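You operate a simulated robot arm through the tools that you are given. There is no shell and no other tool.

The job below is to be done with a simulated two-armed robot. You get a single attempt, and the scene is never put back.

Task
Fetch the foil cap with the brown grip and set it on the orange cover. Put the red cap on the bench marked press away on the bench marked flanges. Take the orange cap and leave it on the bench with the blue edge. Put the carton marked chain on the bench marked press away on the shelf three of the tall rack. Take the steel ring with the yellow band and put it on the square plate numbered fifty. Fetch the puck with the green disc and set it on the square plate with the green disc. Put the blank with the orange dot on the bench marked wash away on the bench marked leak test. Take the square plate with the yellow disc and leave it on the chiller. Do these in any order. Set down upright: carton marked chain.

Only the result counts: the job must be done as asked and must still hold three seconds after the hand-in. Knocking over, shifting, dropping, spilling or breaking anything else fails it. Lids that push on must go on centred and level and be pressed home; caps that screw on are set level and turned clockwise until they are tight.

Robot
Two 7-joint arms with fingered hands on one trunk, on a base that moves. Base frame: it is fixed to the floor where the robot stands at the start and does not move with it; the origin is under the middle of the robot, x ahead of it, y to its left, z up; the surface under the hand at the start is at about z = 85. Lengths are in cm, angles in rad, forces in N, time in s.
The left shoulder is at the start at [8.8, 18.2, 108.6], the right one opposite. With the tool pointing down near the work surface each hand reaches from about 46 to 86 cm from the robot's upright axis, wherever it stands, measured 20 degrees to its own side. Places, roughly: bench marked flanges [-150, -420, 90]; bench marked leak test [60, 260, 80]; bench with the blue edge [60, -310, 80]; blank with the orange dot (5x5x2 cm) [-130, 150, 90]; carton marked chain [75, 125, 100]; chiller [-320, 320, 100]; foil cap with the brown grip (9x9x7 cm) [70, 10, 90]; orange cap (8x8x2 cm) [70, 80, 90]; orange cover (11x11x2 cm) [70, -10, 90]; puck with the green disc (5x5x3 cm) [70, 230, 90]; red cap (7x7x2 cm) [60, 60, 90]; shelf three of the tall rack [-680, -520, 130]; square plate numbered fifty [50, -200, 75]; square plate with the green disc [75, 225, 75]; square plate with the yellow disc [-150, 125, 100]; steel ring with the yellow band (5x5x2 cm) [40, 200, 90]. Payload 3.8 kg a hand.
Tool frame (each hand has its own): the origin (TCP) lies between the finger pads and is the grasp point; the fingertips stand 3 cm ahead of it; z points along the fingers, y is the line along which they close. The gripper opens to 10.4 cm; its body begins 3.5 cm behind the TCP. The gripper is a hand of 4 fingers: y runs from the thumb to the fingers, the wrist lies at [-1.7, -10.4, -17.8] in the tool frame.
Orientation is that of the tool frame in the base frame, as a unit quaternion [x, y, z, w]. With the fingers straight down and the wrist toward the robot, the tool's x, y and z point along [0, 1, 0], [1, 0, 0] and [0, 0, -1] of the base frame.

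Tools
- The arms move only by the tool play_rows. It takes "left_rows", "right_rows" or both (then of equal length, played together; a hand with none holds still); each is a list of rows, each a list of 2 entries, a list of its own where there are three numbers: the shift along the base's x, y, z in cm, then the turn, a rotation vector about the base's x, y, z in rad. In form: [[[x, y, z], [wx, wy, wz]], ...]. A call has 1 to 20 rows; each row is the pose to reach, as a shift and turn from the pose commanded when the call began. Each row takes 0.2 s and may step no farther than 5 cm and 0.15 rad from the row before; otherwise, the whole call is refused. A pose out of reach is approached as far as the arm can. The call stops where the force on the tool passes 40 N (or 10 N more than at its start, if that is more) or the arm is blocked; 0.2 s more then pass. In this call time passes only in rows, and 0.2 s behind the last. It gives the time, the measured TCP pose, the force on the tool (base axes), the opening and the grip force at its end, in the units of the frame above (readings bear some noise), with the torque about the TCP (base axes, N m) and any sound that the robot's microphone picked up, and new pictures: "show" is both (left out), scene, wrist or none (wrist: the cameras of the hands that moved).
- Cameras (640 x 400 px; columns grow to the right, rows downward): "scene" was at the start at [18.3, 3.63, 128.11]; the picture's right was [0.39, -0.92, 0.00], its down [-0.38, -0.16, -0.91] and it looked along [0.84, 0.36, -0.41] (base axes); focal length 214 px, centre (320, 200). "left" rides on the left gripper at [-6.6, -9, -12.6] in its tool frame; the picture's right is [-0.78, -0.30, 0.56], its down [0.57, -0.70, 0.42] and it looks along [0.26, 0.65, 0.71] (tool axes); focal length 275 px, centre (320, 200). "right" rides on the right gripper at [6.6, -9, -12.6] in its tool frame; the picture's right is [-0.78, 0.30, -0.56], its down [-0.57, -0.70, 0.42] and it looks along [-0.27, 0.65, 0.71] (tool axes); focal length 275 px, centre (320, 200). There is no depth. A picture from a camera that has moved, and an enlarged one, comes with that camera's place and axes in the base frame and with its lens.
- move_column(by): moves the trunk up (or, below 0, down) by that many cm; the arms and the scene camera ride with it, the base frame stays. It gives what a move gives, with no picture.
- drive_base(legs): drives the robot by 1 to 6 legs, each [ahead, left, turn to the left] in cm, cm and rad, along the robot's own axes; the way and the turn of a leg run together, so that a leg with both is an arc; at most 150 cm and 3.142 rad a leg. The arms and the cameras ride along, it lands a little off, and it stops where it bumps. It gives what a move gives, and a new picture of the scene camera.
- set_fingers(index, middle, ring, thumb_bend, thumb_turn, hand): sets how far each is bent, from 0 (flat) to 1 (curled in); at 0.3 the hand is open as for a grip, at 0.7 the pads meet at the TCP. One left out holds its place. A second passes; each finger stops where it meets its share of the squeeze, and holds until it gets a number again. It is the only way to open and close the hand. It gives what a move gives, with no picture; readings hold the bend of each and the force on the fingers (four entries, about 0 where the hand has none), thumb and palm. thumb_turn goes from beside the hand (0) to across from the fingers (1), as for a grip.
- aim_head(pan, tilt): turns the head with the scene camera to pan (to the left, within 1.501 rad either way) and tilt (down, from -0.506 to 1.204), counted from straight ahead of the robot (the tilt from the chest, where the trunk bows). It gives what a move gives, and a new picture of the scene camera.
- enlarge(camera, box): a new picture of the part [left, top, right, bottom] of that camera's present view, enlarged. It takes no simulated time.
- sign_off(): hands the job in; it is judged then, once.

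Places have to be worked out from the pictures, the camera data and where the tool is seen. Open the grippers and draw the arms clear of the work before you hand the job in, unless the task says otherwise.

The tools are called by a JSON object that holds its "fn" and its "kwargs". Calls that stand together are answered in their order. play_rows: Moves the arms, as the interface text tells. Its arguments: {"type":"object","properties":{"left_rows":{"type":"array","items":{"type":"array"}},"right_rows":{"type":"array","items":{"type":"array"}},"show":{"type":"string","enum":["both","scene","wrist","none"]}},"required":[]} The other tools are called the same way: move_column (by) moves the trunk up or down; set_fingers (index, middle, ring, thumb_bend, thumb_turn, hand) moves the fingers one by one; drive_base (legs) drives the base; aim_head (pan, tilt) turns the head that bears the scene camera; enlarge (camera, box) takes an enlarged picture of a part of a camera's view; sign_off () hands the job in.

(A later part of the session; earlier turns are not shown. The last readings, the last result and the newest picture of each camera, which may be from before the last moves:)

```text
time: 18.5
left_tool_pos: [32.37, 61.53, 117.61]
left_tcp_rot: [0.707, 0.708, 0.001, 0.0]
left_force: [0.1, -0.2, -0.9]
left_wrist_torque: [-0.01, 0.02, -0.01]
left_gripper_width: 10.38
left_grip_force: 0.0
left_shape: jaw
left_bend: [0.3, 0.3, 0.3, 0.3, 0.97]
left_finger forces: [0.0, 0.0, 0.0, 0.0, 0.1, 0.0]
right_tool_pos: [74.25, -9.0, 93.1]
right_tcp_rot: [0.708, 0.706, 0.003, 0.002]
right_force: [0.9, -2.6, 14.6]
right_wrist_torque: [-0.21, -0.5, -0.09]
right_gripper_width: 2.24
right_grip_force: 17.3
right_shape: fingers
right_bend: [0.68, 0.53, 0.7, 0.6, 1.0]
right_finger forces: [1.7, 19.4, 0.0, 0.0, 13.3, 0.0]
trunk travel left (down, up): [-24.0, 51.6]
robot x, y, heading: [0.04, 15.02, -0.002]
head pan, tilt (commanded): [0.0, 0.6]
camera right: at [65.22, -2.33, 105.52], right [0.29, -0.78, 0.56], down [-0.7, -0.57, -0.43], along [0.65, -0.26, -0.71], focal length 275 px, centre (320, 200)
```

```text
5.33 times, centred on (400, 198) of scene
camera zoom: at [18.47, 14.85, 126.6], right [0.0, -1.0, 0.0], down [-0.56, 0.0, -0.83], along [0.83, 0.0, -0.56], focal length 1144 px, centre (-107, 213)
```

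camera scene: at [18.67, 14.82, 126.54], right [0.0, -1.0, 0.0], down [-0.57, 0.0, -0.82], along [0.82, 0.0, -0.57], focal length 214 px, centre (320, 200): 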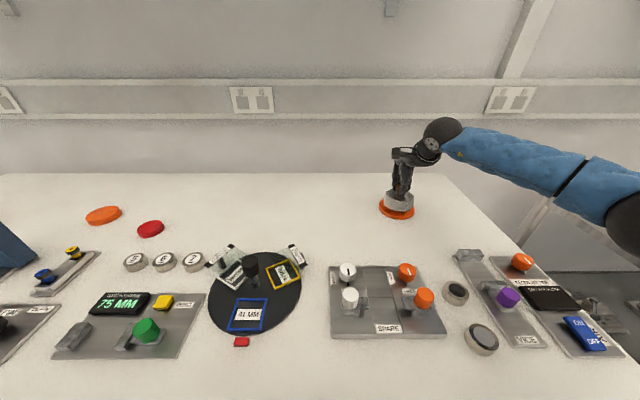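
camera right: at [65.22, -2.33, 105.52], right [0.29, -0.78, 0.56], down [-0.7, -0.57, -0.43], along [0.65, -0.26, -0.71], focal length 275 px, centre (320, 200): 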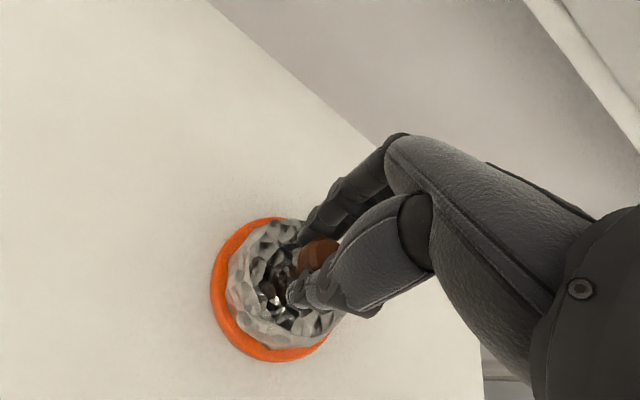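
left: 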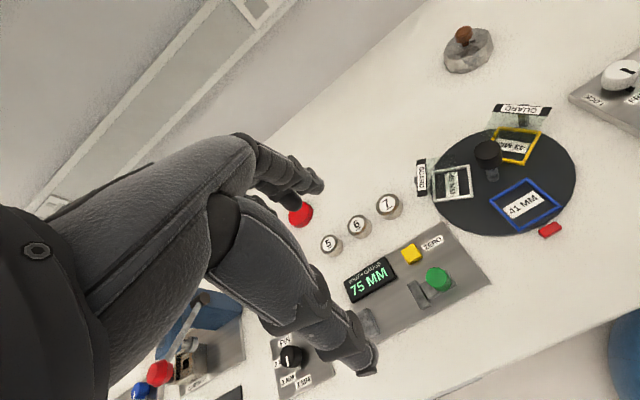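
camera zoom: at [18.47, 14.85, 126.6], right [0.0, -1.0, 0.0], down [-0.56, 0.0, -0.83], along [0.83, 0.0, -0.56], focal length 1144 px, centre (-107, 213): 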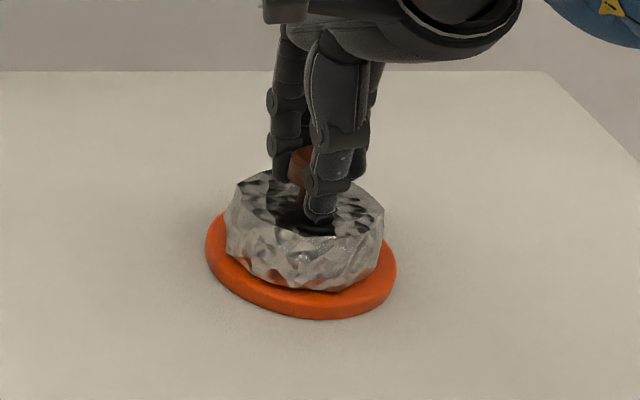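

The cap rests on the cover (14.6 N) and looks centred. I'll ease the pressure up a touch, then open the fingers.

{"fn": "play_rows", "kwargs": {"right_rows": [[[0, 0, 0.25], [0, 0, 0]]], "show": "none"}}

{"fn": "set_fingers", "kwargs": {"hand": "right", "index": 0.3, "middle": 0.3, "ring": 0.3, "thumb_bend": 0.3}}

{"fn": "play_rows", "kwargs": {"right_rows": [[[0, 0, 2], [0, 0, 0]], [[0, 0, 5], [0, 0, 0]], [[0, 0, 9], [0, 0, 0]], [[0, 0, 13], [0, 0, 0]]]}}

{"fn": "enlarge", "kwargs": {"camera": "scene", "box": [340, 160, 460, 235]}}

```text
time: 18.9
left_tool_pos: [32.4, 61.36, 117.71]
left_tcp_rot: [0.707, 0.707, 0.001, 0.001]
left_force: [0.3, -0.4, 0.1]
left_wrist_torque: [-0.05, -0.01, 0.01]
left_gripper_width: 10.37
left_grip_force: 0.0
left_shape: jaw
left_bend: [0.3, 0.3, 0.3, 0.3, 0.97]
left_finger forces: [0.0, 0.0, 0.0, 0.0, 0.1, 0.1]
right_tool_pos: [74.01, -8.9, 92.98]
right_tcp_rot: [0.707, 0.707, 0.001, 0.001]
right_force: [3.1, -2.2, 12.1]
right_wrist_torque: [-0.25, -0.64, -0.04]
right_gripper_width: 2.2
right_grip_force: 16.5
right_shape: fingers
right_bend: [0.68, 0.53, 0.7, 0.6, 1.0]
right_finger forces: [2.2, 20.1, 0.0, 0.1, 10.8, 0.1]
trunk travel left (down, up): [-24.0, 51.6]
robot x, y, heading: [0.23, 14.79, -0.001]
head pan, tilt (commanded): [0.0, 0.6]
```

```text
time: 19.9
left_tool_pos: [32.5, 61.45, 117.72]
left_tcp_rot: [0.707, 0.707, 0.0, 0.0]
left_force: [0.0, -0.2, 0.1]
left_wrist_torque: [-0.01, 0.04, 0.01]
left_gripper_width: 10.34
left_grip_force: 0.0
left_shape: jaw
left_bend: [0.3, 0.3, 0.3, 0.3, 0.97]
left_finger forces: [0.0, 0.0, 0.0, 0.0, 0.0, 0.0]
right_tool_pos: [74.21, -8.94, 92.97]
right_tcp_rot: [0.707, 0.707, 0.0, 0.001]
right_force: [-0.2, -0.3, -0.6]
right_wrist_torque: [-0.02, -0.01, 0.0]
right_gripper_width: 10.4
right_grip_force: 0.0
right_shape: fingers
right_bend: [0.3, 0.3, 0.3, 0.3, 0.97]
right_finger forces: [0.0, 0.0, 0.0, 0.1, 0.0, 0.0]
trunk travel left (down, up): [-24.0, 51.6]
robot x, y, heading: [-0.09, 14.73, -0.001]
head pan, tilt (commanded): [0.0, 0.6]
```

```text
time: 20.9
left_tool_pos: [32.46, 61.39, 117.62]
left_tcp_rot: [0.707, 0.707, 0.001, 0.0]
left_force: [0.1, 0.5, -0.6]
left_wrist_torque: [0.05, -0.04, 0.05]
left_gripper_width: 10.37
left_grip_force: 0.1
left_shape: jaw
left_bend: [0.3, 0.3, 0.3, 0.3, 0.97]
left_finger forces: [0.0, 0.0, 0.1, 0.0, 0.0, 0.1]
right_tool_pos: [74.12, -8.72, 106.04]
right_tcp_rot: [0.707, 0.707, 0.0, 0.0]
right_force: [-0.6, 0.6, 0.5]
right_wrist_torque: [0.01, 0.03, 0.02]
right_gripper_width: 10.39
right_grip_force: 0.0
right_shape: fingers
right_bend: [0.3, 0.3, 0.3, 0.3, 0.97]
right_finger forces: [0.0, 0.1, 0.0, 0.1, 0.1, 0.1]
trunk travel left (down, up): [-24.0, 51.6]
robot x, y, heading: [-0.06, 14.69, -0.004]
head pan, tilt (commanded): [0.0, 0.6]
camera scene: at [18.62, 14.87, 126.55], right [0.0, -1.0, 0.0], down [-0.56, 0.0, -0.83], along [0.83, 0.0, -0.56], focal length 214 px, centre (320, 200)
camera right: at [65.11, -2.05, 118.44], right [0.3, -0.78, 0.56], down [-0.7, -0.57, -0.42], along [0.65, -0.27, -0.71], focal length 275 px, centre (320, 200)
```

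scene: 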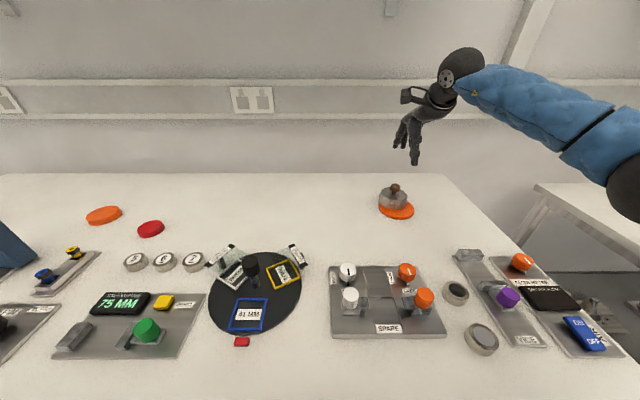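
right: 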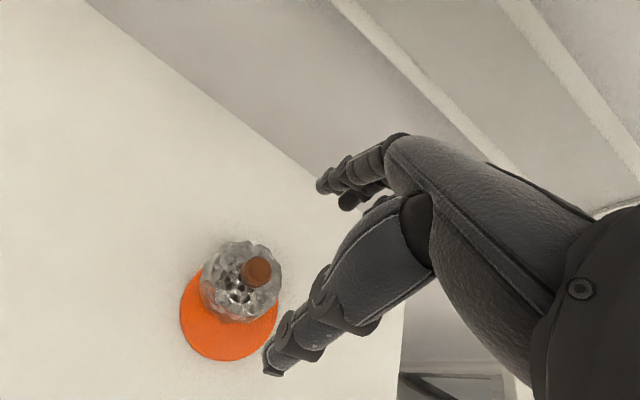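

```text
5.33 times, centred on (400, 198) of scene
camera zoom: at [18.62, 14.87, 126.55], right [0.0, -1.0, 0.0], down [-0.56, 0.0, -0.83], along [0.83, 0.0, -0.56], focal length 1144 px, centre (-107, 213)
```

zoom: 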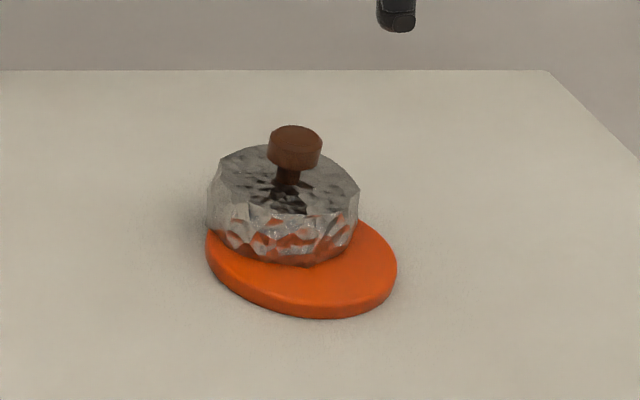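

Opening the hand dragged the cap about 3 cm in +x: the fingertips had been pressing on the foil body. It's still on the cover but off centre at about (76.2, -8.6), so I'll re-grip the knob higher up so that the tips stay clear of the body.

{"fn": "play_rows", "kwargs": {"right_rows": [[[2.1, 0.1, -2], [0, 0, 0]], [[2.1, 0.1, -6], [0, 0, 0]], [[2.1, 0.1, -9], [0, 0, 0]], [[2.1, 0.1, -11.6], [0, 0, 0]]], "show": "wrist"}}

{"fn": "enlarge", "kwargs": {"camera": "scene", "box": [340, 160, 460, 235]}}

{"fn": "enlarge", "kwargs": {"camera": "right", "box": [200, 150, 440, 300]}}

```text
time: 21.9
left_tool_pos: [32.47, 61.37, 117.66]
left_tcp_rot: [0.707, 0.708, 0.0, 0.0]
left_force: [0.0, -0.2, -0.1]
left_wrist_torque: [-0.01, 0.01, -0.01]
left_gripper_width: 10.36
left_grip_force: 0.1
left_shape: jaw
left_bend: [0.3, 0.3, 0.3, 0.3, 0.97]
left_finger forces: [0.0, 0.1, 0.1, 0.1, 0.1, 0.0]
right_tool_pos: [76.45, -8.98, 94.29]
right_tcp_rot: [0.707, 0.707, 0.0, 0.0]
right_force: [-0.1, 0.9, 0.4]
right_wrist_torque: [-0.03, -0.01, 0.02]
right_gripper_width: 10.44
right_grip_force: 0.1
right_shape: fingers
right_bend: [0.3, 0.3, 0.3, 0.3, 0.97]
right_finger forces: [0.0, 0.0, 0.0, 0.0, 0.0, 0.0]
trunk travel left (down, up): [-24.0, 51.6]
robot x, y, heading: [-0.01, 14.6, 0.0]
head pan, tilt (commanded): [0.0, 0.6]
camera right: at [67.56, -2.37, 106.75], right [0.3, -0.78, 0.56], down [-0.7, -0.57, -0.42], along [0.65, -0.27, -0.71], focal length 275 px, centre (320, 200)
```

right: 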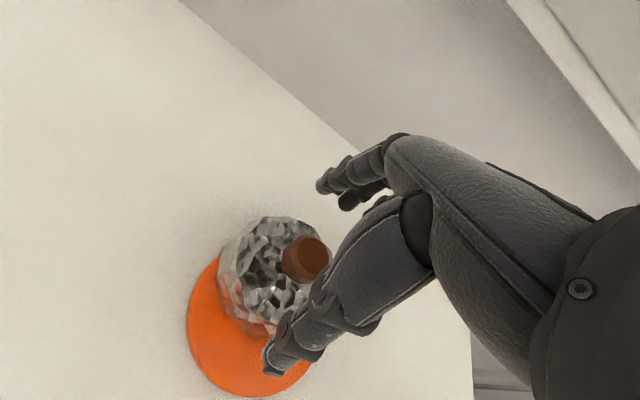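

```text
5.33 times, centred on (400, 198) of scene
camera zoom: at [18.69, 14.78, 126.54], right [0.0, -1.0, 0.0], down [-0.57, 0.0, -0.82], along [0.82, 0.0, -0.57], focal length 1144 px, centre (-107, 213)
```

zoom: 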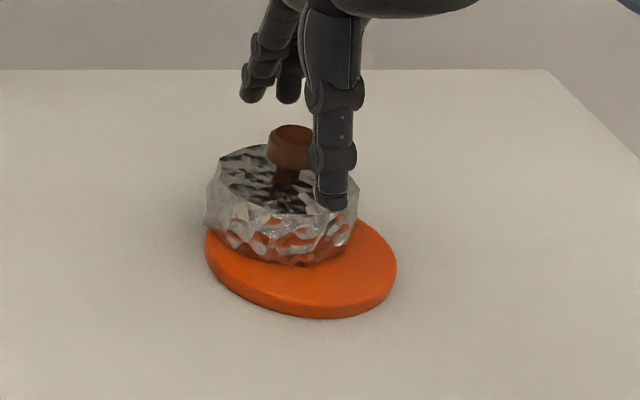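

```text
2.67 times, centred on (320, 225) of right
camera zoom: at [67.56, -2.37, 106.75], right [0.3, -0.78, 0.56], down [-0.7, -0.57, -0.42], along [0.65, -0.27, -0.71], focal length 734 px, centre (320, 133)
```

zoom: 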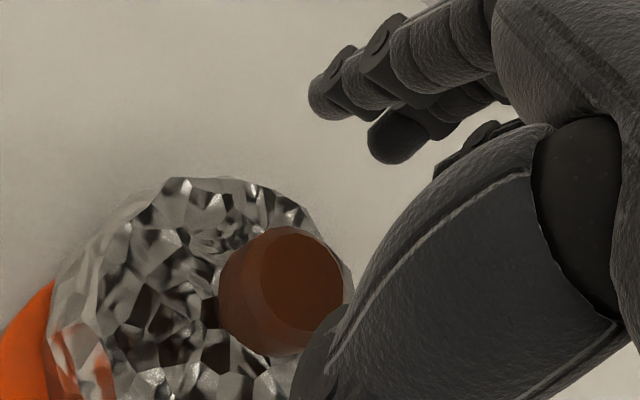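

The knob top is at about (76.0, -8.4), so I'll shift (-0.55, +0.55), lower 0.4, then grip.

{"fn": "play_rows", "kwargs": {"right_rows": [[[-0.55, 0.5, 0], [0, 0, 0]], [[-0.55, 0.5, -0.4], [0, 0, 0]]], "show": "none"}}

{"fn": "set_fingers", "kwargs": {"hand": "right", "index": 0.7, "middle": 0.7, "ring": 0.7, "thumb_bend": 0.7}}

{"fn": "enlarge", "kwargs": {"camera": "right", "box": [200, 150, 440, 300]}}

```text
time: 22.5
left_tool_pos: [32.47, 61.32, 117.61]
left_tcp_rot: [0.707, 0.707, 0.0, 0.0]
left_force: [-1.0, -0.1, -0.9]
left_wrist_torque: [-0.01, 0.01, 0.02]
left_gripper_width: 10.37
left_grip_force: 0.1
left_shape: jaw
left_bend: [0.3, 0.3, 0.3, 0.3, 0.97]
left_finger forces: [0.1, 0.0, 0.0, 0.1, 0.0, 0.0]
right_tool_pos: [75.9, -8.35, 93.95]
right_tcp_rot: [0.707, 0.707, 0.0, -0.001]
right_force: [0.5, -0.2, -0.1]
right_wrist_torque: [-0.01, 0.03, 0.0]
right_gripper_width: 10.41
right_grip_force: 0.0
right_shape: fingers
right_bend: [0.3, 0.3, 0.3, 0.3, 0.97]
right_finger forces: [0.0, 0.0, 0.1, 0.0, 0.0, 0.0]
trunk travel left (down, up): [-24.0, 51.6]
robot x, y, heading: [-0.22, 14.84, 0.004]
head pan, tilt (commanded): [0.0, 0.6]
```

```text
time: 23.5
left_tool_pos: [32.48, 61.35, 117.7]
left_tcp_rot: [0.708, 0.707, 0.0, -0.001]
left_force: [0.0, -0.8, 0.3]
left_wrist_torque: [-0.01, 0.0, -0.01]
left_gripper_width: 10.38
left_grip_force: 0.1
left_shape: jaw
left_bend: [0.3, 0.3, 0.3, 0.3, 0.97]
left_finger forces: [0.1, 0.0, 0.1, 0.0, 0.0, 0.0]
right_tool_pos: [75.8, -8.39, 93.92]
right_tcp_rot: [0.707, 0.707, -0.001, 0.0]
right_force: [-0.4, 0.5, 1.0]
right_wrist_torque: [0.01, 0.02, -0.01]
right_gripper_width: 2.4
right_grip_force: 10.4
right_shape: fingers
right_bend: [0.64, 0.64, 0.7, 0.61, 1.0]
right_finger forces: [4.3, 5.9, 0.1, 0.0, 9.9, 0.1]
trunk travel left (down, up): [-24.0, 51.6]
robot x, y, heading: [-0.02, 14.91, 0.0]
head pan, tilt (commanded): [0.0, 0.6]
```

```text
2.67 times, centred on (320, 225) of right
camera zoom: at [66.95, -1.8, 106.48], right [0.3, -0.78, 0.56], down [-0.7, -0.57, -0.42], along [0.65, -0.27, -0.71], focal length 734 px, centre (320, 133)
```

zoom: 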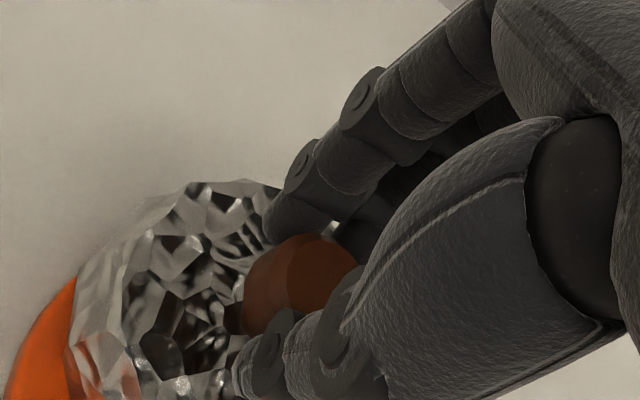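

A cleaner grip this time (index + middle against thumb, no vertical load). I'll lift 2.5 cm and move back 3 cm in x toward the cover's centre.

{"fn": "play_rows", "kwargs": {"right_rows": [[[0, 0, 1], [0, 0, 0]], [[0, 0, 2.5], [0, 0, 0]], [[-1.5, -0.4, 2.5], [0, 0, 0]], [[-2.9, -0.9, 2.5], [0, 0, 0]]]}}

{"fn": "enlarge", "kwargs": {"camera": "scene", "box": [340, 160, 460, 235]}}

{"fn": "enlarge", "kwargs": {"camera": "right", "box": [160, 250, 400, 400]}}

```text
time: 24.5
left_tool_pos: [32.38, 61.44, 117.68]
left_tcp_rot: [0.707, 0.707, 0.0, 0.0]
left_force: [0.3, 0.7, 0.3]
left_wrist_torque: [0.06, -0.02, 0.01]
left_gripper_width: 10.37
left_grip_force: 0.0
left_shape: jaw
left_bend: [0.3, 0.3, 0.3, 0.3, 0.97]
left_finger forces: [0.1, 0.0, 0.1, 0.0, 0.1, 0.1]
right_tool_pos: [72.92, -9.33, 96.58]
right_tcp_rot: [0.707, 0.707, 0.0, 0.0]
right_force: [-0.9, -0.2, 0.0]
right_wrist_torque: [0.02, -0.04, 0.03]
right_gripper_width: 2.36
right_grip_force: 10.3
right_shape: fingers
right_bend: [0.64, 0.64, 0.7, 0.61, 1.0]
right_finger forces: [4.5, 5.8, 0.0, 0.1, 9.8, 0.0]
trunk travel left (down, up): [-24.0, 51.6]
robot x, y, heading: [0.11, 15.09, 0.003]
head pan, tilt (commanded): [0.0, 0.6]
camera scene: at [18.64, 14.82, 126.55], right [0.0, -1.0, 0.0], down [-0.56, 0.0, -0.83], along [0.83, 0.0, -0.56], focal length 214 px, centre (320, 200)
camera right: at [63.99, -2.76, 109.08], right [0.3, -0.78, 0.56], down [-0.7, -0.57, -0.42], along [0.65, -0.26, -0.71], focal length 275 px, centre (320, 200)
```

scene: 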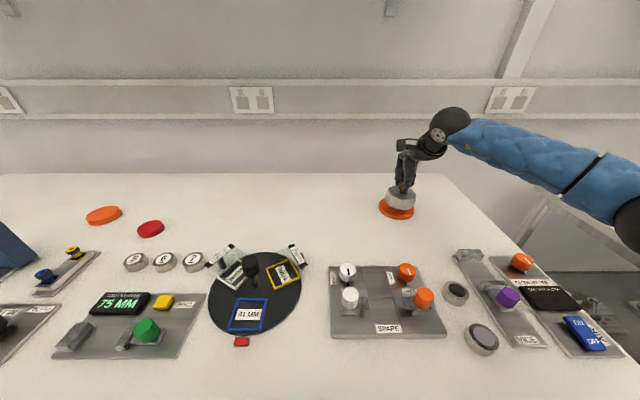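
right: 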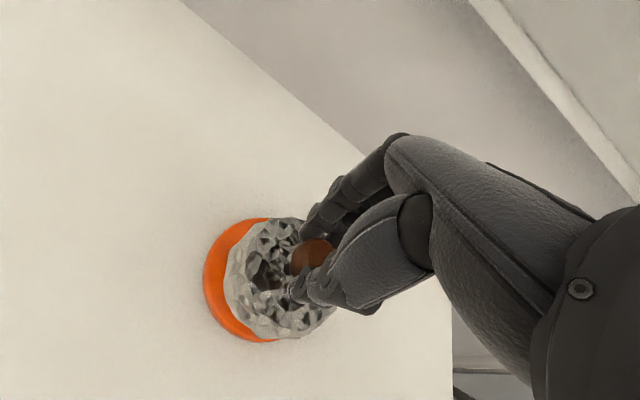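

```text
5.33 times, centred on (400, 198) of scene
camera zoom: at [18.64, 14.82, 126.55], right [0.0, -1.0, 0.0], down [-0.56, 0.0, -0.83], along [0.83, 0.0, -0.56], focal length 1144 px, centre (-107, 213)
```

zoom: 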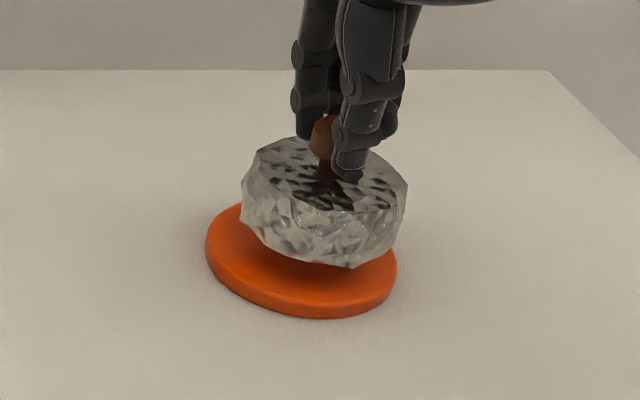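

```text
2.67 times, centred on (280, 325) of right
camera zoom: at [63.99, -2.76, 109.08], right [0.3, -0.78, 0.56], down [-0.7, -0.57, -0.42], along [0.65, -0.26, -0.71], focal length 734 px, centre (427, -133)
```

zoom: 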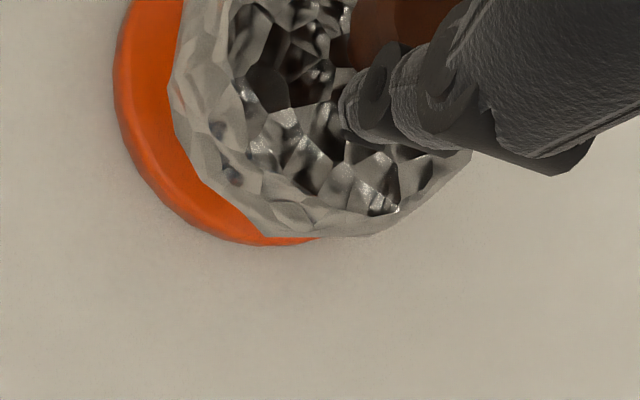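

The cap is now centred over the cover to within a few millimetres. I'll lower it back to the height at which it rested when gripped.

{"fn": "play_rows", "kwargs": {"right_rows": [[[0, 0.15, -0.8], [0, 0, 0]], [[0, 0.15, -1.6], [0, 0, 0]], [[0, 0.15, -2.1], [0, 0, 0]], [[0, 0.15, -2.35], [0, 0, 0]]], "show": "none"}}

{"fn": "play_rows", "kwargs": {"right_rows": [[[0, 0, -0.1], [0, 0, 0]], [[0, 0, -0.2], [0, 0, 0]]], "show": "wrist"}}

{"fn": "enlarge", "kwargs": {"camera": "scene", "box": [340, 160, 460, 235]}}

```text
time: 25.5
left_tool_pos: [32.47, 61.45, 117.53]
left_tcp_rot: [0.708, 0.706, 0.0, 0.0]
left_force: [-0.4, 0.1, -0.8]
left_wrist_torque: [0.01, 0.0, 0.0]
left_gripper_width: 10.38
left_grip_force: 0.0
left_shape: jaw
left_bend: [0.3, 0.3, 0.3, 0.3, 0.97]
left_finger forces: [0.1, 0.1, 0.0, 0.0, 0.1, 0.0]
right_tool_pos: [72.88, -9.03, 94.01]
right_tcp_rot: [0.708, 0.707, 0.0, 0.0]
right_force: [0.5, 0.1, 0.2]
right_wrist_torque: [0.03, -0.02, 0.01]
right_gripper_width: 2.37
right_grip_force: 10.1
right_shape: fingers
right_bend: [0.64, 0.64, 0.7, 0.61, 1.0]
right_finger forces: [4.4, 5.8, 0.0, 0.1, 9.9, 0.0]
trunk travel left (down, up): [-24.0, 51.6]
robot x, y, heading: [0.2, 14.75, -0.002]
head pan, tilt (commanded): [0.0, 0.6]
```

```text
time: 26.1
left_tool_pos: [32.59, 61.42, 117.63]
left_tcp_rot: [0.707, 0.707, 0.001, 0.0]
left_force: [0.2, 0.0, 0.0]
left_wrist_torque: [0.01, 0.01, 0.04]
left_gripper_width: 10.36
left_grip_force: 0.1
left_shape: jaw
left_bend: [0.3, 0.3, 0.3, 0.3, 0.97]
left_finger forces: [0.1, 0.0, 0.0, 0.1, 0.0, 0.0]
right_tool_pos: [72.7, -9.15, 93.86]
right_tcp_rot: [0.707, 0.707, 0.0, -0.001]
right_force: [0.1, -0.3, 2.1]
right_wrist_torque: [-0.02, 0.02, 0.0]
right_gripper_width: 2.41
right_grip_force: 10.1
right_shape: fingers
right_bend: [0.64, 0.64, 0.7, 0.61, 1.0]
right_finger forces: [4.3, 6.0, 0.0, 0.0, 10.0, 0.1]
trunk travel left (down, up): [-24.0, 51.6]
robot x, y, heading: [-0.23, 15.18, -0.0]
head pan, tilt (commanded): [0.0, 0.6]
camera right: at [63.9, -2.46, 106.39], right [0.3, -0.78, 0.56], down [-0.7, -0.57, -0.42], along [0.65, -0.27, -0.71], focal length 275 px, centre (320, 200)
```

right: 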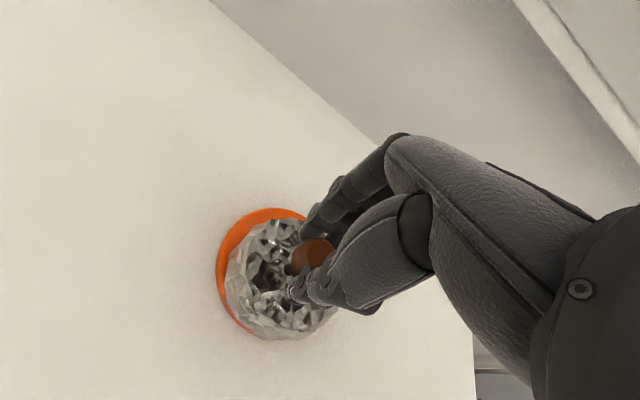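

```text
5.33 times, centred on (400, 198) of scene
camera zoom: at [18.64, 14.83, 126.55], right [0.0, -1.0, 0.0], down [-0.56, 0.0, -0.83], along [0.83, 0.0, -0.56], focal length 1144 px, centre (-107, 213)
```

zoom: 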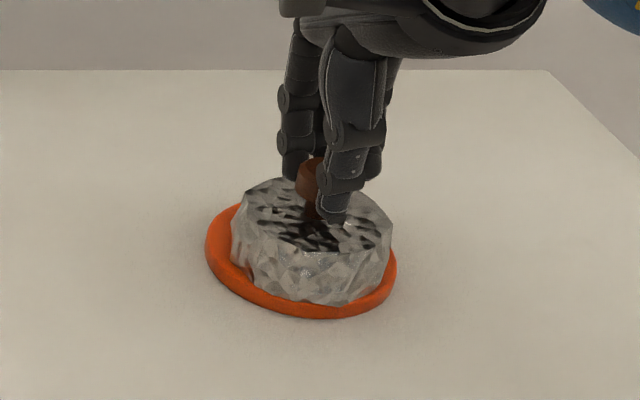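

Contact is light (2 N), but the front margin shows the cap sits about 0.8 cm too near in x. I'll lift a little, shift and set it again.

{"fn": "play_rows", "kwargs": {"right_rows": [[[0, 0, 0.5], [0, 0, 0]], [[0.8, 0.15, 0.5], [0, 0, 0]], [[0.8, 0.15, 0.2], [0, 0, 0]], [[0.8, 0.15, 0.0], [0, 0, 0]]], "show": "wrist"}}

{"fn": "enlarge", "kwargs": {"camera": "scene", "box": [340, 160, 460, 235]}}

```text
time: 27.1
left_tool_pos: [32.41, 61.35, 117.61]
left_tcp_rot: [0.707, 0.707, 0.001, 0.0]
left_force: [0.6, -0.4, 1.0]
left_wrist_torque: [-0.01, -0.02, 0.01]
left_gripper_width: 10.37
left_grip_force: 0.1
left_shape: jaw
left_bend: [0.3, 0.3, 0.3, 0.3, 0.97]
left_finger forces: [0.0, 0.1, 0.0, 0.1, 0.0, 0.1]
right_tool_pos: [73.69, -8.91, 93.96]
right_tcp_rot: [0.707, 0.707, 0.0, 0.0]
right_force: [-0.5, 0.5, 1.2]
right_wrist_torque: [-0.01, 0.03, -0.01]
right_gripper_width: 2.38
right_grip_force: 10.0
right_shape: fingers
right_bend: [0.64, 0.64, 0.7, 0.61, 1.0]
right_finger forces: [4.6, 5.8, 0.1, 0.0, 10.0, 0.1]
trunk travel left (down, up): [-24.0, 51.6]
robot x, y, heading: [0.05, 14.84, -0.0]
head pan, tilt (commanded): [0.0, 0.6]
camera right: at [64.72, -2.2, 106.41], right [0.3, -0.78, 0.56], down [-0.7, -0.57, -0.42], along [0.65, -0.27, -0.71], focal length 275 px, centre (320, 200)
```

right: 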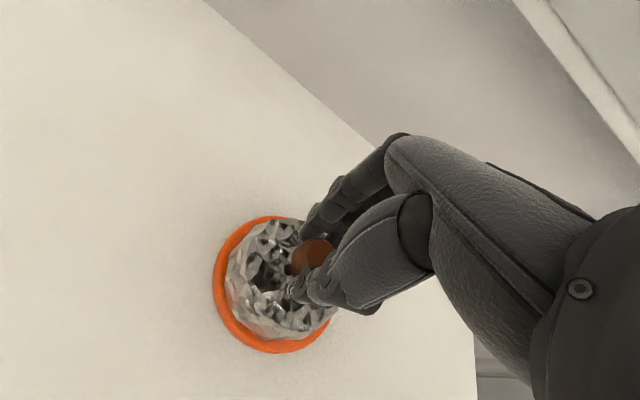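

```text
5.33 times, centred on (400, 198) of scene
camera zoom: at [18.65, 14.84, 126.55], right [0.0, -1.0, 0.0], down [-0.57, 0.0, -0.82], along [0.82, 0.0, -0.57], focal length 1144 px, centre (-107, 213)
```

zoom: 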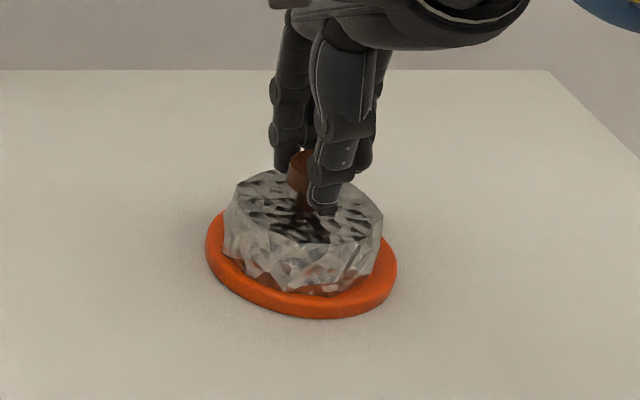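

Now centred with a light 1.2 N contact. I'll open the hand here and then lift straight off.

{"fn": "set_fingers", "kwargs": {"hand": "right", "index": 0.3, "middle": 0.3, "ring": 0.3, "thumb_bend": 0.3}}

{"fn": "play_rows", "kwargs": {"right_rows": [[[0, 0, 2], [0, 0, 0]], [[0, 0, 5], [0, 0, 0]], [[0, 0, 9], [0, 0, 0]], [[0, 0, 13], [0, 0, 0]], [[-4, 0, 15], [0, 0, 0]]]}}

{"fn": "enlarge", "kwargs": {"camera": "scene", "box": [340, 160, 460, 235]}}

```text
time: 28.1
left_tool_pos: [32.59, 61.4, 117.6]
left_tcp_rot: [0.707, 0.707, 0.0, 0.0]
left_force: [-0.3, -0.6, 0.3]
left_wrist_torque: [0.01, 0.05, 0.02]
left_gripper_width: 10.36
left_grip_force: 0.1
left_shape: jaw
left_bend: [0.3, 0.3, 0.3, 0.3, 0.97]
left_finger forces: [0.0, 0.1, 0.1, 0.1, 0.0, 0.0]
right_tool_pos: [73.51, -8.86, 93.92]
right_tcp_rot: [0.707, 0.707, 0.0, 0.0]
right_force: [0.0, 0.0, -0.1]
right_wrist_torque: [0.0, 0.01, 0.01]
right_gripper_width: 10.41
right_grip_force: 0.1
right_shape: fingers
right_bend: [0.3, 0.3, 0.3, 0.3, 0.97]
right_finger forces: [0.0, 0.1, 0.0, 0.0, 0.1, 0.1]
trunk travel left (down, up): [-24.0, 51.6]
robot x, y, heading: [0.02, 14.53, -0.001]
head pan, tilt (commanded): [0.0, 0.6]
```

```text
time: 29.3
left_tool_pos: [32.35, 61.37, 117.68]
left_tcp_rot: [0.707, 0.707, 0.001, 0.001]
left_force: [-0.4, -0.3, 0.0]
left_wrist_torque: [0.04, 0.0, 0.0]
left_gripper_width: 10.38
left_grip_force: 0.0
left_shape: jaw
left_bend: [0.3, 0.3, 0.3, 0.3, 0.97]
left_finger forces: [0.0, 0.0, 0.0, 0.1, 0.1, 0.1]
right_tool_pos: [69.58, -8.87, 108.84]
right_tcp_rot: [0.708, 0.707, 0.0, 0.0]
right_force: [-0.1, -0.5, -0.3]
right_wrist_torque: [-0.01, 0.0, -0.02]
right_gripper_width: 10.43
right_grip_force: 0.0
right_shape: fingers
right_bend: [0.3, 0.3, 0.3, 0.3, 0.97]
right_finger forces: [0.1, 0.1, 0.0, 0.1, 0.0, 0.1]
trunk travel left (down, up): [-24.0, 51.6]
robot x, y, heading: [-0.14, 14.67, 0.005]
head pan, tilt (commanded): [0.0, 0.6]
camera scene: at [18.54, 14.77, 126.57], right [0.0, -1.0, 0.0], down [-0.56, 0.0, -0.83], along [0.83, 0.0, -0.56], focal length 214 px, centre (320, 200)
camera right: at [60.64, -2.3, 121.25], right [0.3, -0.78, 0.56], down [-0.7, -0.57, -0.43], along [0.65, -0.27, -0.71], focal length 275 px, centre (320, 200)
```

scene: 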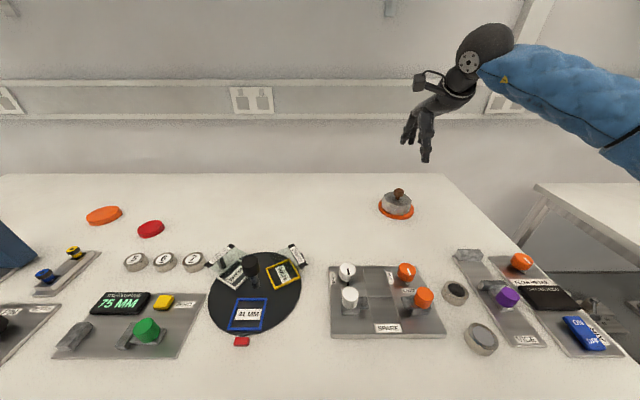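
right: 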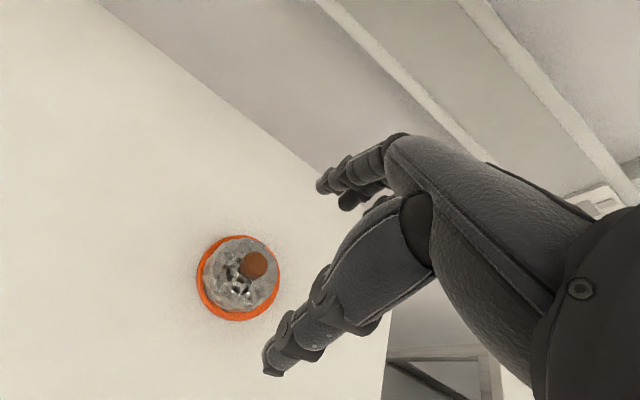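

```text
5.33 times, centred on (400, 198) of scene
camera zoom: at [18.54, 14.77, 126.57], right [0.0, -1.0, 0.0], down [-0.56, 0.0, -0.83], along [0.83, 0.0, -0.56], focal length 1144 px, centre (-107, 213)
```

zoom: 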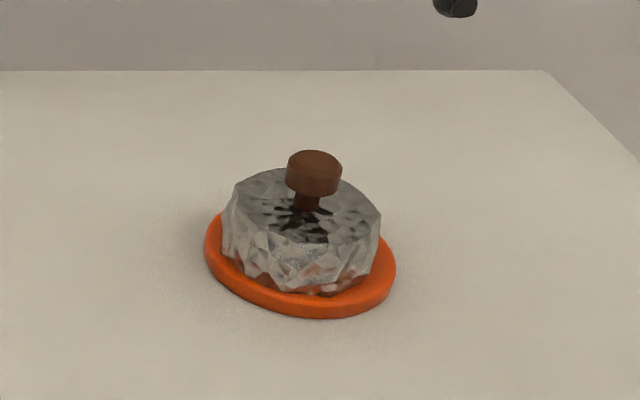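

The foil cap now sits centred on the orange cover. I'll draw the right arm in and drive left along the aisle toward y ≈ 165 to see the next bench.

{"fn": "play_rows", "kwargs": {"right_rows": [[[-5, 0, 0], [0, 0, 0]], [[-10, 0, 2], [0, 0, 0]], [[-15, 0, 4], [0, 0, 0]], [[-20, 0, 6], [0, 0, 0]], [[-22, -3, 8], [0, 0, 0]]], "show": "none"}}

{"fn": "aim_head", "kwargs": {"pan": 1.2, "tilt": 0.35}}

{"fn": "drive_base", "kwargs": {"legs": [[0, 75, 0]]}}

```text
refused: row 2 steps farther than a row can; nothing moved
```

```text
time: 30.7
left_tool_pos: [32.53, 61.41, 117.56]
left_tcp_rot: [0.707, 0.707, 0.0, 0.0]
left_force: [1.0, -0.2, 0.2]
left_wrist_torque: [0.0, 0.02, 0.05]
left_gripper_width: 10.38
left_grip_force: 0.1
left_shape: jaw
left_bend: [0.3, 0.3, 0.3, 0.3, 0.97]
left_finger forces: [0.0, 0.1, 0.1, 0.1, 0.0, 0.0]
right_tool_pos: [69.7, -8.87, 108.71]
right_tcp_rot: [0.707, 0.707, 0.0, 0.001]
right_force: [-0.5, 0.9, -0.3]
right_wrist_torque: [0.02, -0.01, 0.0]
right_gripper_width: 10.45
right_grip_force: 0.0
right_shape: fingers
right_bend: [0.3, 0.3, 0.3, 0.3, 0.97]
right_finger forces: [0.0, 0.1, 0.0, 0.0, 0.1, 0.1]
trunk travel left (down, up): [-24.0, 51.6]
robot x, y, heading: [0.01, 14.81, -0.0]
head pan, tilt (commanded): [1.201, 0.351]
camera scene: at [13.2, 23.51, 128.82], right [0.93, -0.36, 0.0], down [-0.12, -0.32, -0.94], along [0.34, 0.88, -0.34], focal length 214 px, centre (320, 200)
```

scene: 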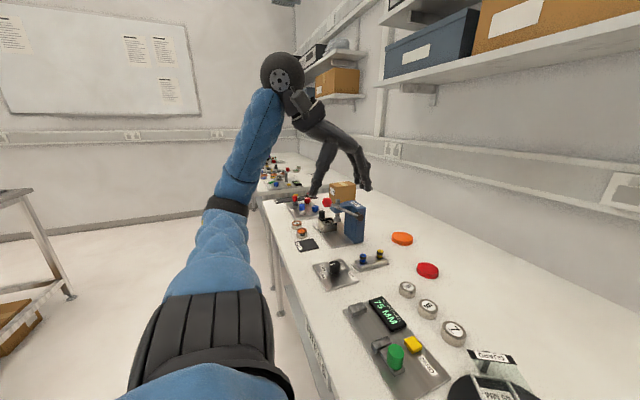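

```text
time: 34.8
left_tool_pos: [33.01, 137.56, 117.58]
left_tcp_rot: [0.71, 0.704, -0.001, 0.0]
left_force: [0.4, -0.3, 1.0]
left_wrist_torque: [0.03, -0.01, 0.03]
left_gripper_width: 10.36
left_grip_force: 0.1
left_shape: jaw
left_bend: [0.3, 0.3, 0.3, 0.3, 0.97]
left_finger forces: [0.0, 0.0, 0.0, 0.0, 0.1, 0.0]
right_tool_pos: [69.79, 67.09, 108.48]
right_tcp_rot: [0.709, 0.705, -0.001, 0.0]
right_force: [0.0, 0.2, 0.4]
right_wrist_torque: [0.03, -0.02, -0.02]
right_gripper_width: 10.45
right_grip_force: 0.1
right_shape: fingers
right_bend: [0.3, 0.3, 0.3, 0.3, 0.97]
right_finger forces: [0.0, 0.1, 0.0, 0.0, 0.1, 0.1]
trunk travel left (down, up): [-24.0, 51.6]
robot x, y, heading: [0.35, 91.35, -0.004]
head pan, tilt (commanded): [1.201, 0.351]
camera scene: at [13.56, 99.77, 128.82], right [0.93, -0.37, 0.0], down [-0.13, -0.32, -0.94], along [0.35, 0.87, -0.34], focal length 214 px, centre (320, 200)
```

scene: 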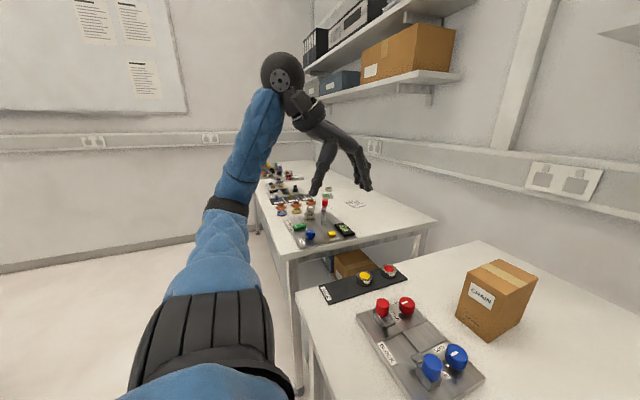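

The drive went fine but the right arm retraction had been refused for step size. I'll retract it now before moving on past the press and carton.

{"fn": "play_rows", "kwargs": {"right_rows": [[[-4.5, 0, 1.5], [0, 0, 0]], [[-9, 0, 3], [0, 0, 0]], [[-13.5, 0, 4.5], [0, 0, 0]], [[-18, 0, 6], [0, 0, 0]], [[-22, -1, 8], [0, 0, 0]], [[-26, -2, 10], [0, 0, 0]], [[-29, -3, 12], [0, 0, 0]]], "show": "scene"}}

{"fn": "enlarge", "kwargs": {"camera": "scene", "box": [240, 150, 420, 262]}}

```text
time: 36.4
left_tool_pos: [33.02, 137.58, 117.7]
left_tcp_rot: [0.709, 0.705, 0.0, 0.0]
left_force: [-0.3, -0.7, -0.2]
left_wrist_torque: [-0.02, 0.0, 0.0]
left_gripper_width: 10.38
left_grip_force: 0.0
left_shape: jaw
left_bend: [0.3, 0.3, 0.3, 0.3, 0.97]
left_finger forces: [0.1, 0.0, 0.1, 0.1, 0.1, 0.0]
right_tool_pos: [40.49, 63.88, 120.69]
right_tcp_rot: [0.71, 0.704, 0.0, -0.001]
right_force: [-0.1, -0.3, -0.6]
right_wrist_torque: [-0.03, -0.02, -0.02]
right_gripper_width: 10.43
right_grip_force: 0.0
right_shape: fingers
right_bend: [0.3, 0.3, 0.3, 0.3, 0.97]
right_finger forces: [0.0, 0.0, 0.0, 0.0, 0.0, 0.1]
trunk travel left (down, up): [-24.0, 51.6]
robot x, y, heading: [0.42, 91.39, -0.004]
head pan, tilt (commanded): [1.201, 0.351]
camera scene: at [13.45, 99.71, 128.84], right [0.93, -0.37, 0.0], down [-0.13, -0.32, -0.94], along [0.35, 0.87, -0.34], focal length 214 px, centre (320, 200)
```

scene: 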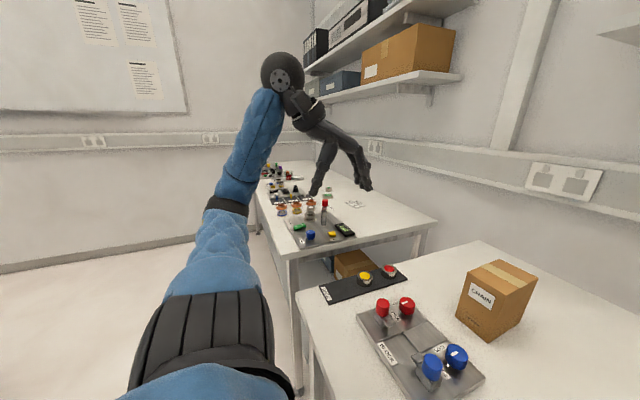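

```text
3.56 times, centred on (330, 206) of scene
camera zoom: at [13.45, 99.71, 128.84], right [0.93, -0.37, 0.0], down [-0.13, -0.32, -0.94], along [0.35, 0.87, -0.34], focal length 763 px, centre (284, 179)
```

zoom: 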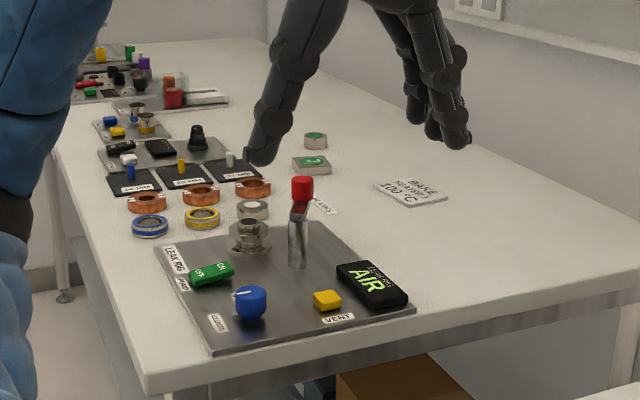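

The next bench is the leak test bench, with the green-disc puck and plate, and the yellow-banded ring. I'll drive left another 80 cm; the hands at z ≈ 117 clear everything there.

{"fn": "drive_base", "kwargs": {"legs": [[0, 80, 0]]}}

{"fn": "aim_head", "kwargs": {"pan": 0.35, "tilt": 0.6}}

```text
time: 40.3
left_tool_pos: [38.51, 200.17, 117.59]
left_tcp_rot: [0.761, 0.648, 0.001, 0.0]
left_force: [-0.1, 0.1, 0.5]
left_wrist_torque: [-0.02, 0.02, -0.03]
left_gripper_width: 10.43
left_grip_force: 0.0
left_shape: jaw
left_bend: [0.3, 0.3, 0.3, 0.3, 0.97]
left_finger forces: [0.0, 0.0, 0.0, 0.1, 0.0, 0.1]
right_tool_pos: [34.78, 126.31, 120.54]
right_tcp_rot: [0.761, 0.648, -0.001, 0.0]
right_force: [-0.1, -0.1, -0.6]
right_wrist_torque: [0.01, 0.0, -0.02]
right_gripper_width: 10.47
right_grip_force: 0.1
right_shape: fingers
right_bend: [0.3, 0.3, 0.3, 0.3, 0.97]
right_finger forces: [0.0, 0.0, 0.0, 0.0, 0.0, 0.0]
trunk travel left (down, up): [-24.0, 51.6]
robot x, y, heading: [-1.21, 159.38, -0.161]
head pan, tilt (commanded): [1.201, 0.351]
stopped in leg 1: the robot was blocked; the commanded pose is now the measured one
camera scene: at [13.3, 165.86, 128.83], right [0.86, -0.51, 0.0], down [-0.17, -0.3, -0.94], along [0.48, 0.81, -0.34], focal length 214 px, centre (320, 200)
```

scene: 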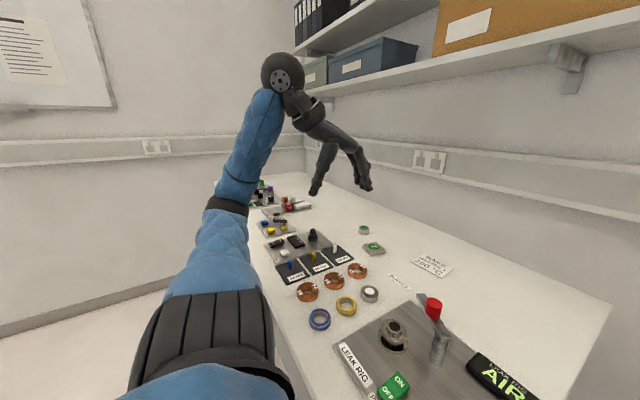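

```text
time: 41.5
left_tool_pos: [38.44, 200.05, 117.6]
left_tcp_rot: [0.761, 0.648, 0.0, -0.001]
left_force: [0.0, 0.3, 0.3]
left_wrist_torque: [-0.02, -0.01, 0.02]
left_gripper_width: 10.4
left_grip_force: 0.1
left_shape: jaw
left_bend: [0.3, 0.3, 0.3, 0.3, 0.97]
left_finger forces: [0.0, 0.1, 0.0, 0.1, 0.0, 0.0]
right_tool_pos: [34.82, 126.36, 120.53]
right_tcp_rot: [0.762, 0.648, 0.0, -0.001]
right_force: [-0.6, -0.9, 1.1]
right_wrist_torque: [-0.02, -0.02, -0.01]
right_gripper_width: 10.42
right_grip_force: 0.1
right_shape: fingers
right_bend: [0.3, 0.3, 0.3, 0.3, 0.97]
right_finger forces: [0.1, 0.0, 0.0, 0.1, 0.1, 0.1]
trunk travel left (down, up): [-24.0, 51.6]
robot x, y, heading: [-1.28, 159.18, -0.158]
head pan, tilt (commanded): [0.351, 0.6]
camera scene: at [17.31, 159.41, 126.55], right [0.19, -0.98, 0.0], down [-0.55, -0.11, -0.83], along [0.81, 0.16, -0.56], focal length 214 px, centre (320, 200)
```

scene: 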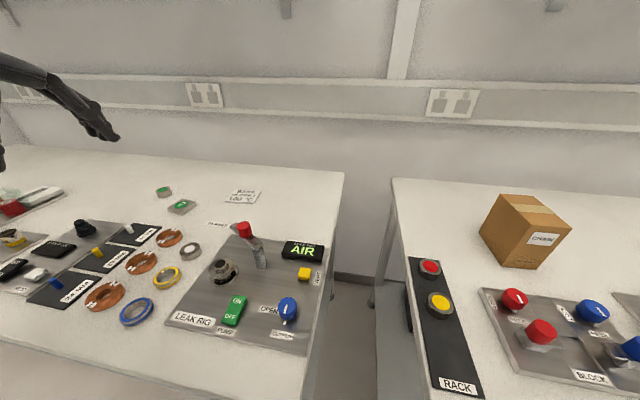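

The base bumped the leak bench's front leg and got turned by -0.16 rad. I'll back away from the bench, square up, then continue left and look again.

{"fn": "drive_base", "kwargs": {"legs": [[-16, 0, 0], [0, 0, 0.158], [0, 43, 0]]}}

```text
time: 45.7
left_tool_pos: [15.69, 250.86, 117.47]
left_tcp_rot: [0.705, 0.709, -0.001, 0.0]
left_force: [0.9, 1.2, 0.5]
left_wrist_torque: [0.02, 0.01, 0.02]
left_gripper_width: 10.41
left_grip_force: 0.0
left_shape: jaw
left_bend: [0.3, 0.3, 0.3, 0.3, 0.97]
left_finger forces: [0.0, 0.0, 0.1, 0.0, 0.1, 0.0]
right_tool_pos: [24.32, 177.45, 120.51]
right_tcp_rot: [0.705, 0.709, -0.002, 0.0]
right_force: [-0.1, 0.0, -0.3]
right_wrist_torque: [-0.02, -0.03, 0.04]
right_gripper_width: 10.47
right_grip_force: 0.1
right_shape: fingers
right_bend: [0.3, 0.3, 0.3, 0.3, 0.97]
right_finger forces: [0.0, 0.1, 0.1, 0.0, 0.0, 0.0]
trunk travel left (down, up): [-24.0, 51.6]
robot x, y, heading: [-16.71, 204.02, 0.005]
head pan, tilt (commanded): [0.351, 0.6]
camera scene: at [1.5, 207.33, 126.54], right [0.35, -0.94, 0.0], down [-0.53, -0.2, -0.82], along [0.77, 0.29, -0.57], focal length 214 px, centre (320, 200)
```

scene: 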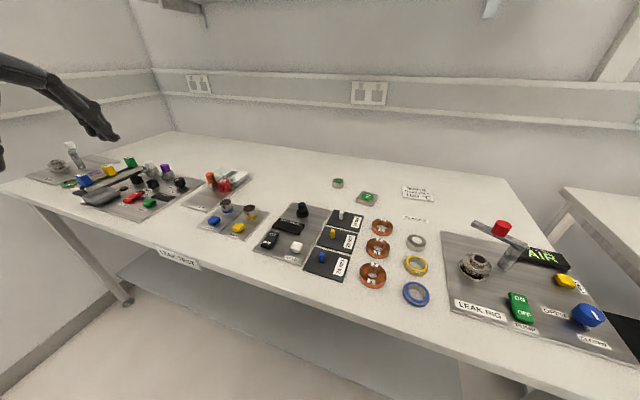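

Now the bench labelled LEAK TEST is in full view. I'll enlarge the area with the puck, plate and rings.

{"fn": "enlarge", "kwargs": {"camera": "scene", "box": [300, 165, 460, 265]}}

{"fn": "enlarge", "kwargs": {"camera": "scene", "box": [340, 225, 500, 325]}}

```text
4.00 times, centred on (380, 215) of scene
camera zoom: at [1.5, 207.33, 126.54], right [0.35, -0.94, 0.0], down [-0.53, -0.2, -0.82], along [0.77, 0.29, -0.57], focal length 858 px, centre (80, 140)
```

zoom: 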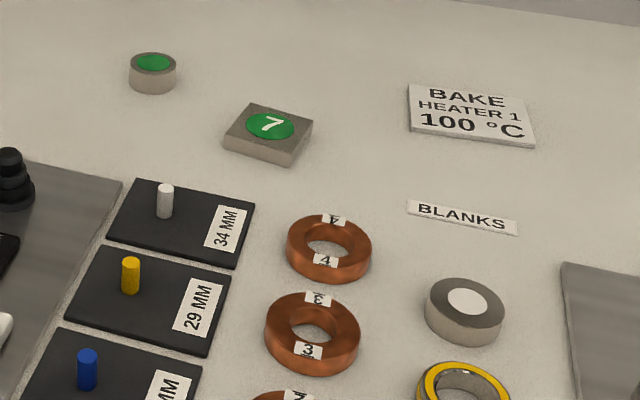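

```text
4.00 times, centred on (420, 275) of scene
camera zoom: at [1.5, 207.33, 126.54], right [0.35, -0.94, 0.0], down [-0.53, -0.2, -0.82], along [0.77, 0.29, -0.57], focal length 858 px, centre (-80, -100)
```

zoom: 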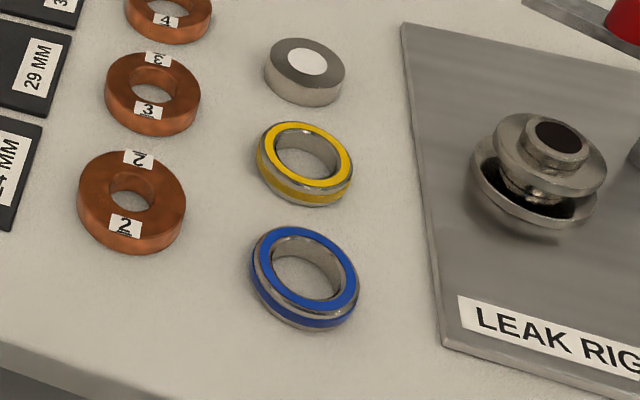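

The puck is at about (67.3, 225, top 88) and the green-disc plate (numbered 7) at about (62.2, 213.5, top 87). I'll drive forward 12 cm so the left arm can reach both.

{"fn": "drive_base", "kwargs": {"legs": [[12, 0, 0]]}}

{"fn": "aim_head", "kwargs": {"pan": 0.1, "tilt": 0.65}}

```text
time: 47.0
left_tool_pos: [27.67, 250.95, 117.53]
left_tcp_rot: [0.704, 0.71, -0.001, -0.002]
left_force: [-0.2, -0.2, 0.4]
left_wrist_torque: [0.0, 0.03, 0.03]
left_gripper_width: 10.39
left_grip_force: 0.1
left_shape: jaw
left_bend: [0.3, 0.3, 0.3, 0.3, 0.97]
left_finger forces: [0.0, 0.0, 0.0, 0.0, 0.0, 0.0]
right_tool_pos: [36.4, 177.5, 120.49]
right_tcp_rot: [0.706, 0.708, -0.001, -0.001]
right_force: [0.0, -0.5, 0.1]
right_wrist_torque: [-0.01, -0.01, 0.0]
right_gripper_width: 10.43
right_grip_force: 0.0
right_shape: fingers
right_bend: [0.3, 0.3, 0.3, 0.3, 0.97]
right_finger forces: [0.0, 0.0, 0.0, 0.0, 0.0, 0.1]
trunk travel left (down, up): [-24.0, 51.6]
robot x, y, heading: [-4.58, 203.97, 0.008]
head pan, tilt (commanded): [0.351, 0.6]
camera scene: at [13.62, 207.32, 126.51], right [0.35, -0.94, 0.0], down [-0.53, -0.2, -0.82], along [0.77, 0.29, -0.57], focal length 214 px, centre (320, 200)
```

scene: 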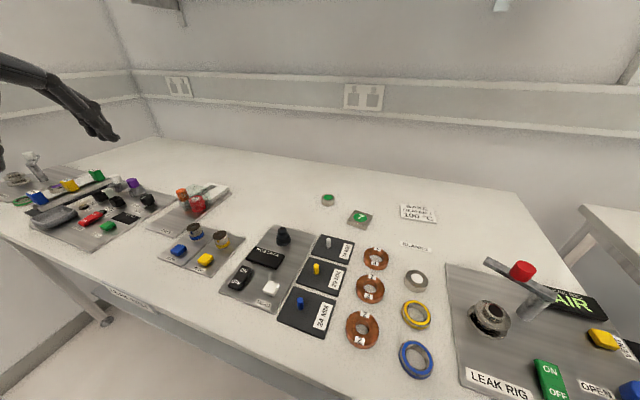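

```text
time: 47.7
left_tool_pos: [27.57, 250.88, 117.65]
left_tcp_rot: [0.705, 0.709, -0.002, 0.0]
left_force: [-0.5, -0.8, 0.1]
left_wrist_torque: [-0.01, 0.02, 0.02]
left_gripper_width: 10.38
left_grip_force: 0.0
left_shape: jaw
left_bend: [0.3, 0.3, 0.3, 0.3, 0.97]
left_finger forces: [0.1, 0.1, 0.0, 0.1, 0.0, 0.1]
right_tool_pos: [36.26, 177.54, 120.47]
right_tcp_rot: [0.705, 0.709, 0.0, -0.001]
right_force: [0.5, 0.7, 0.3]
right_wrist_torque: [-0.04, 0.05, 0.0]
right_gripper_width: 10.44
right_grip_force: 0.0
right_shape: fingers
right_bend: [0.3, 0.3, 0.3, 0.3, 0.97]
right_finger forces: [0.1, 0.0, 0.0, 0.0, 0.0, 0.1]
trunk travel left (down, up): [-24.0, 51.6]
robot x, y, heading: [-5.27, 204.07, 0.003]
head pan, tilt (commanded): [0.099, 0.649]
camera scene: at [13.81, 205.15, 126.12], right [0.11, -0.99, 0.0], down [-0.6, -0.06, -0.8], along [0.79, 0.08, -0.6], focal length 214 px, centre (320, 200)
```

scene: 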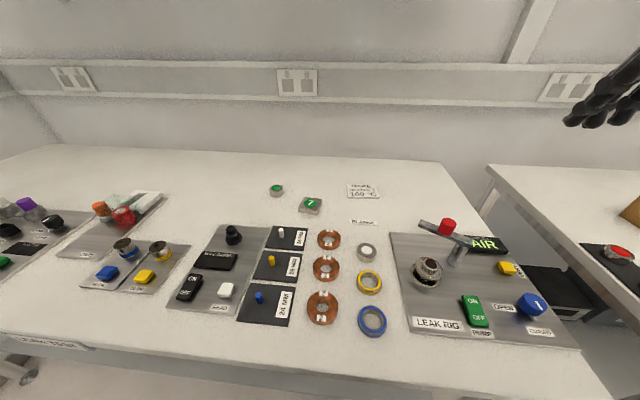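

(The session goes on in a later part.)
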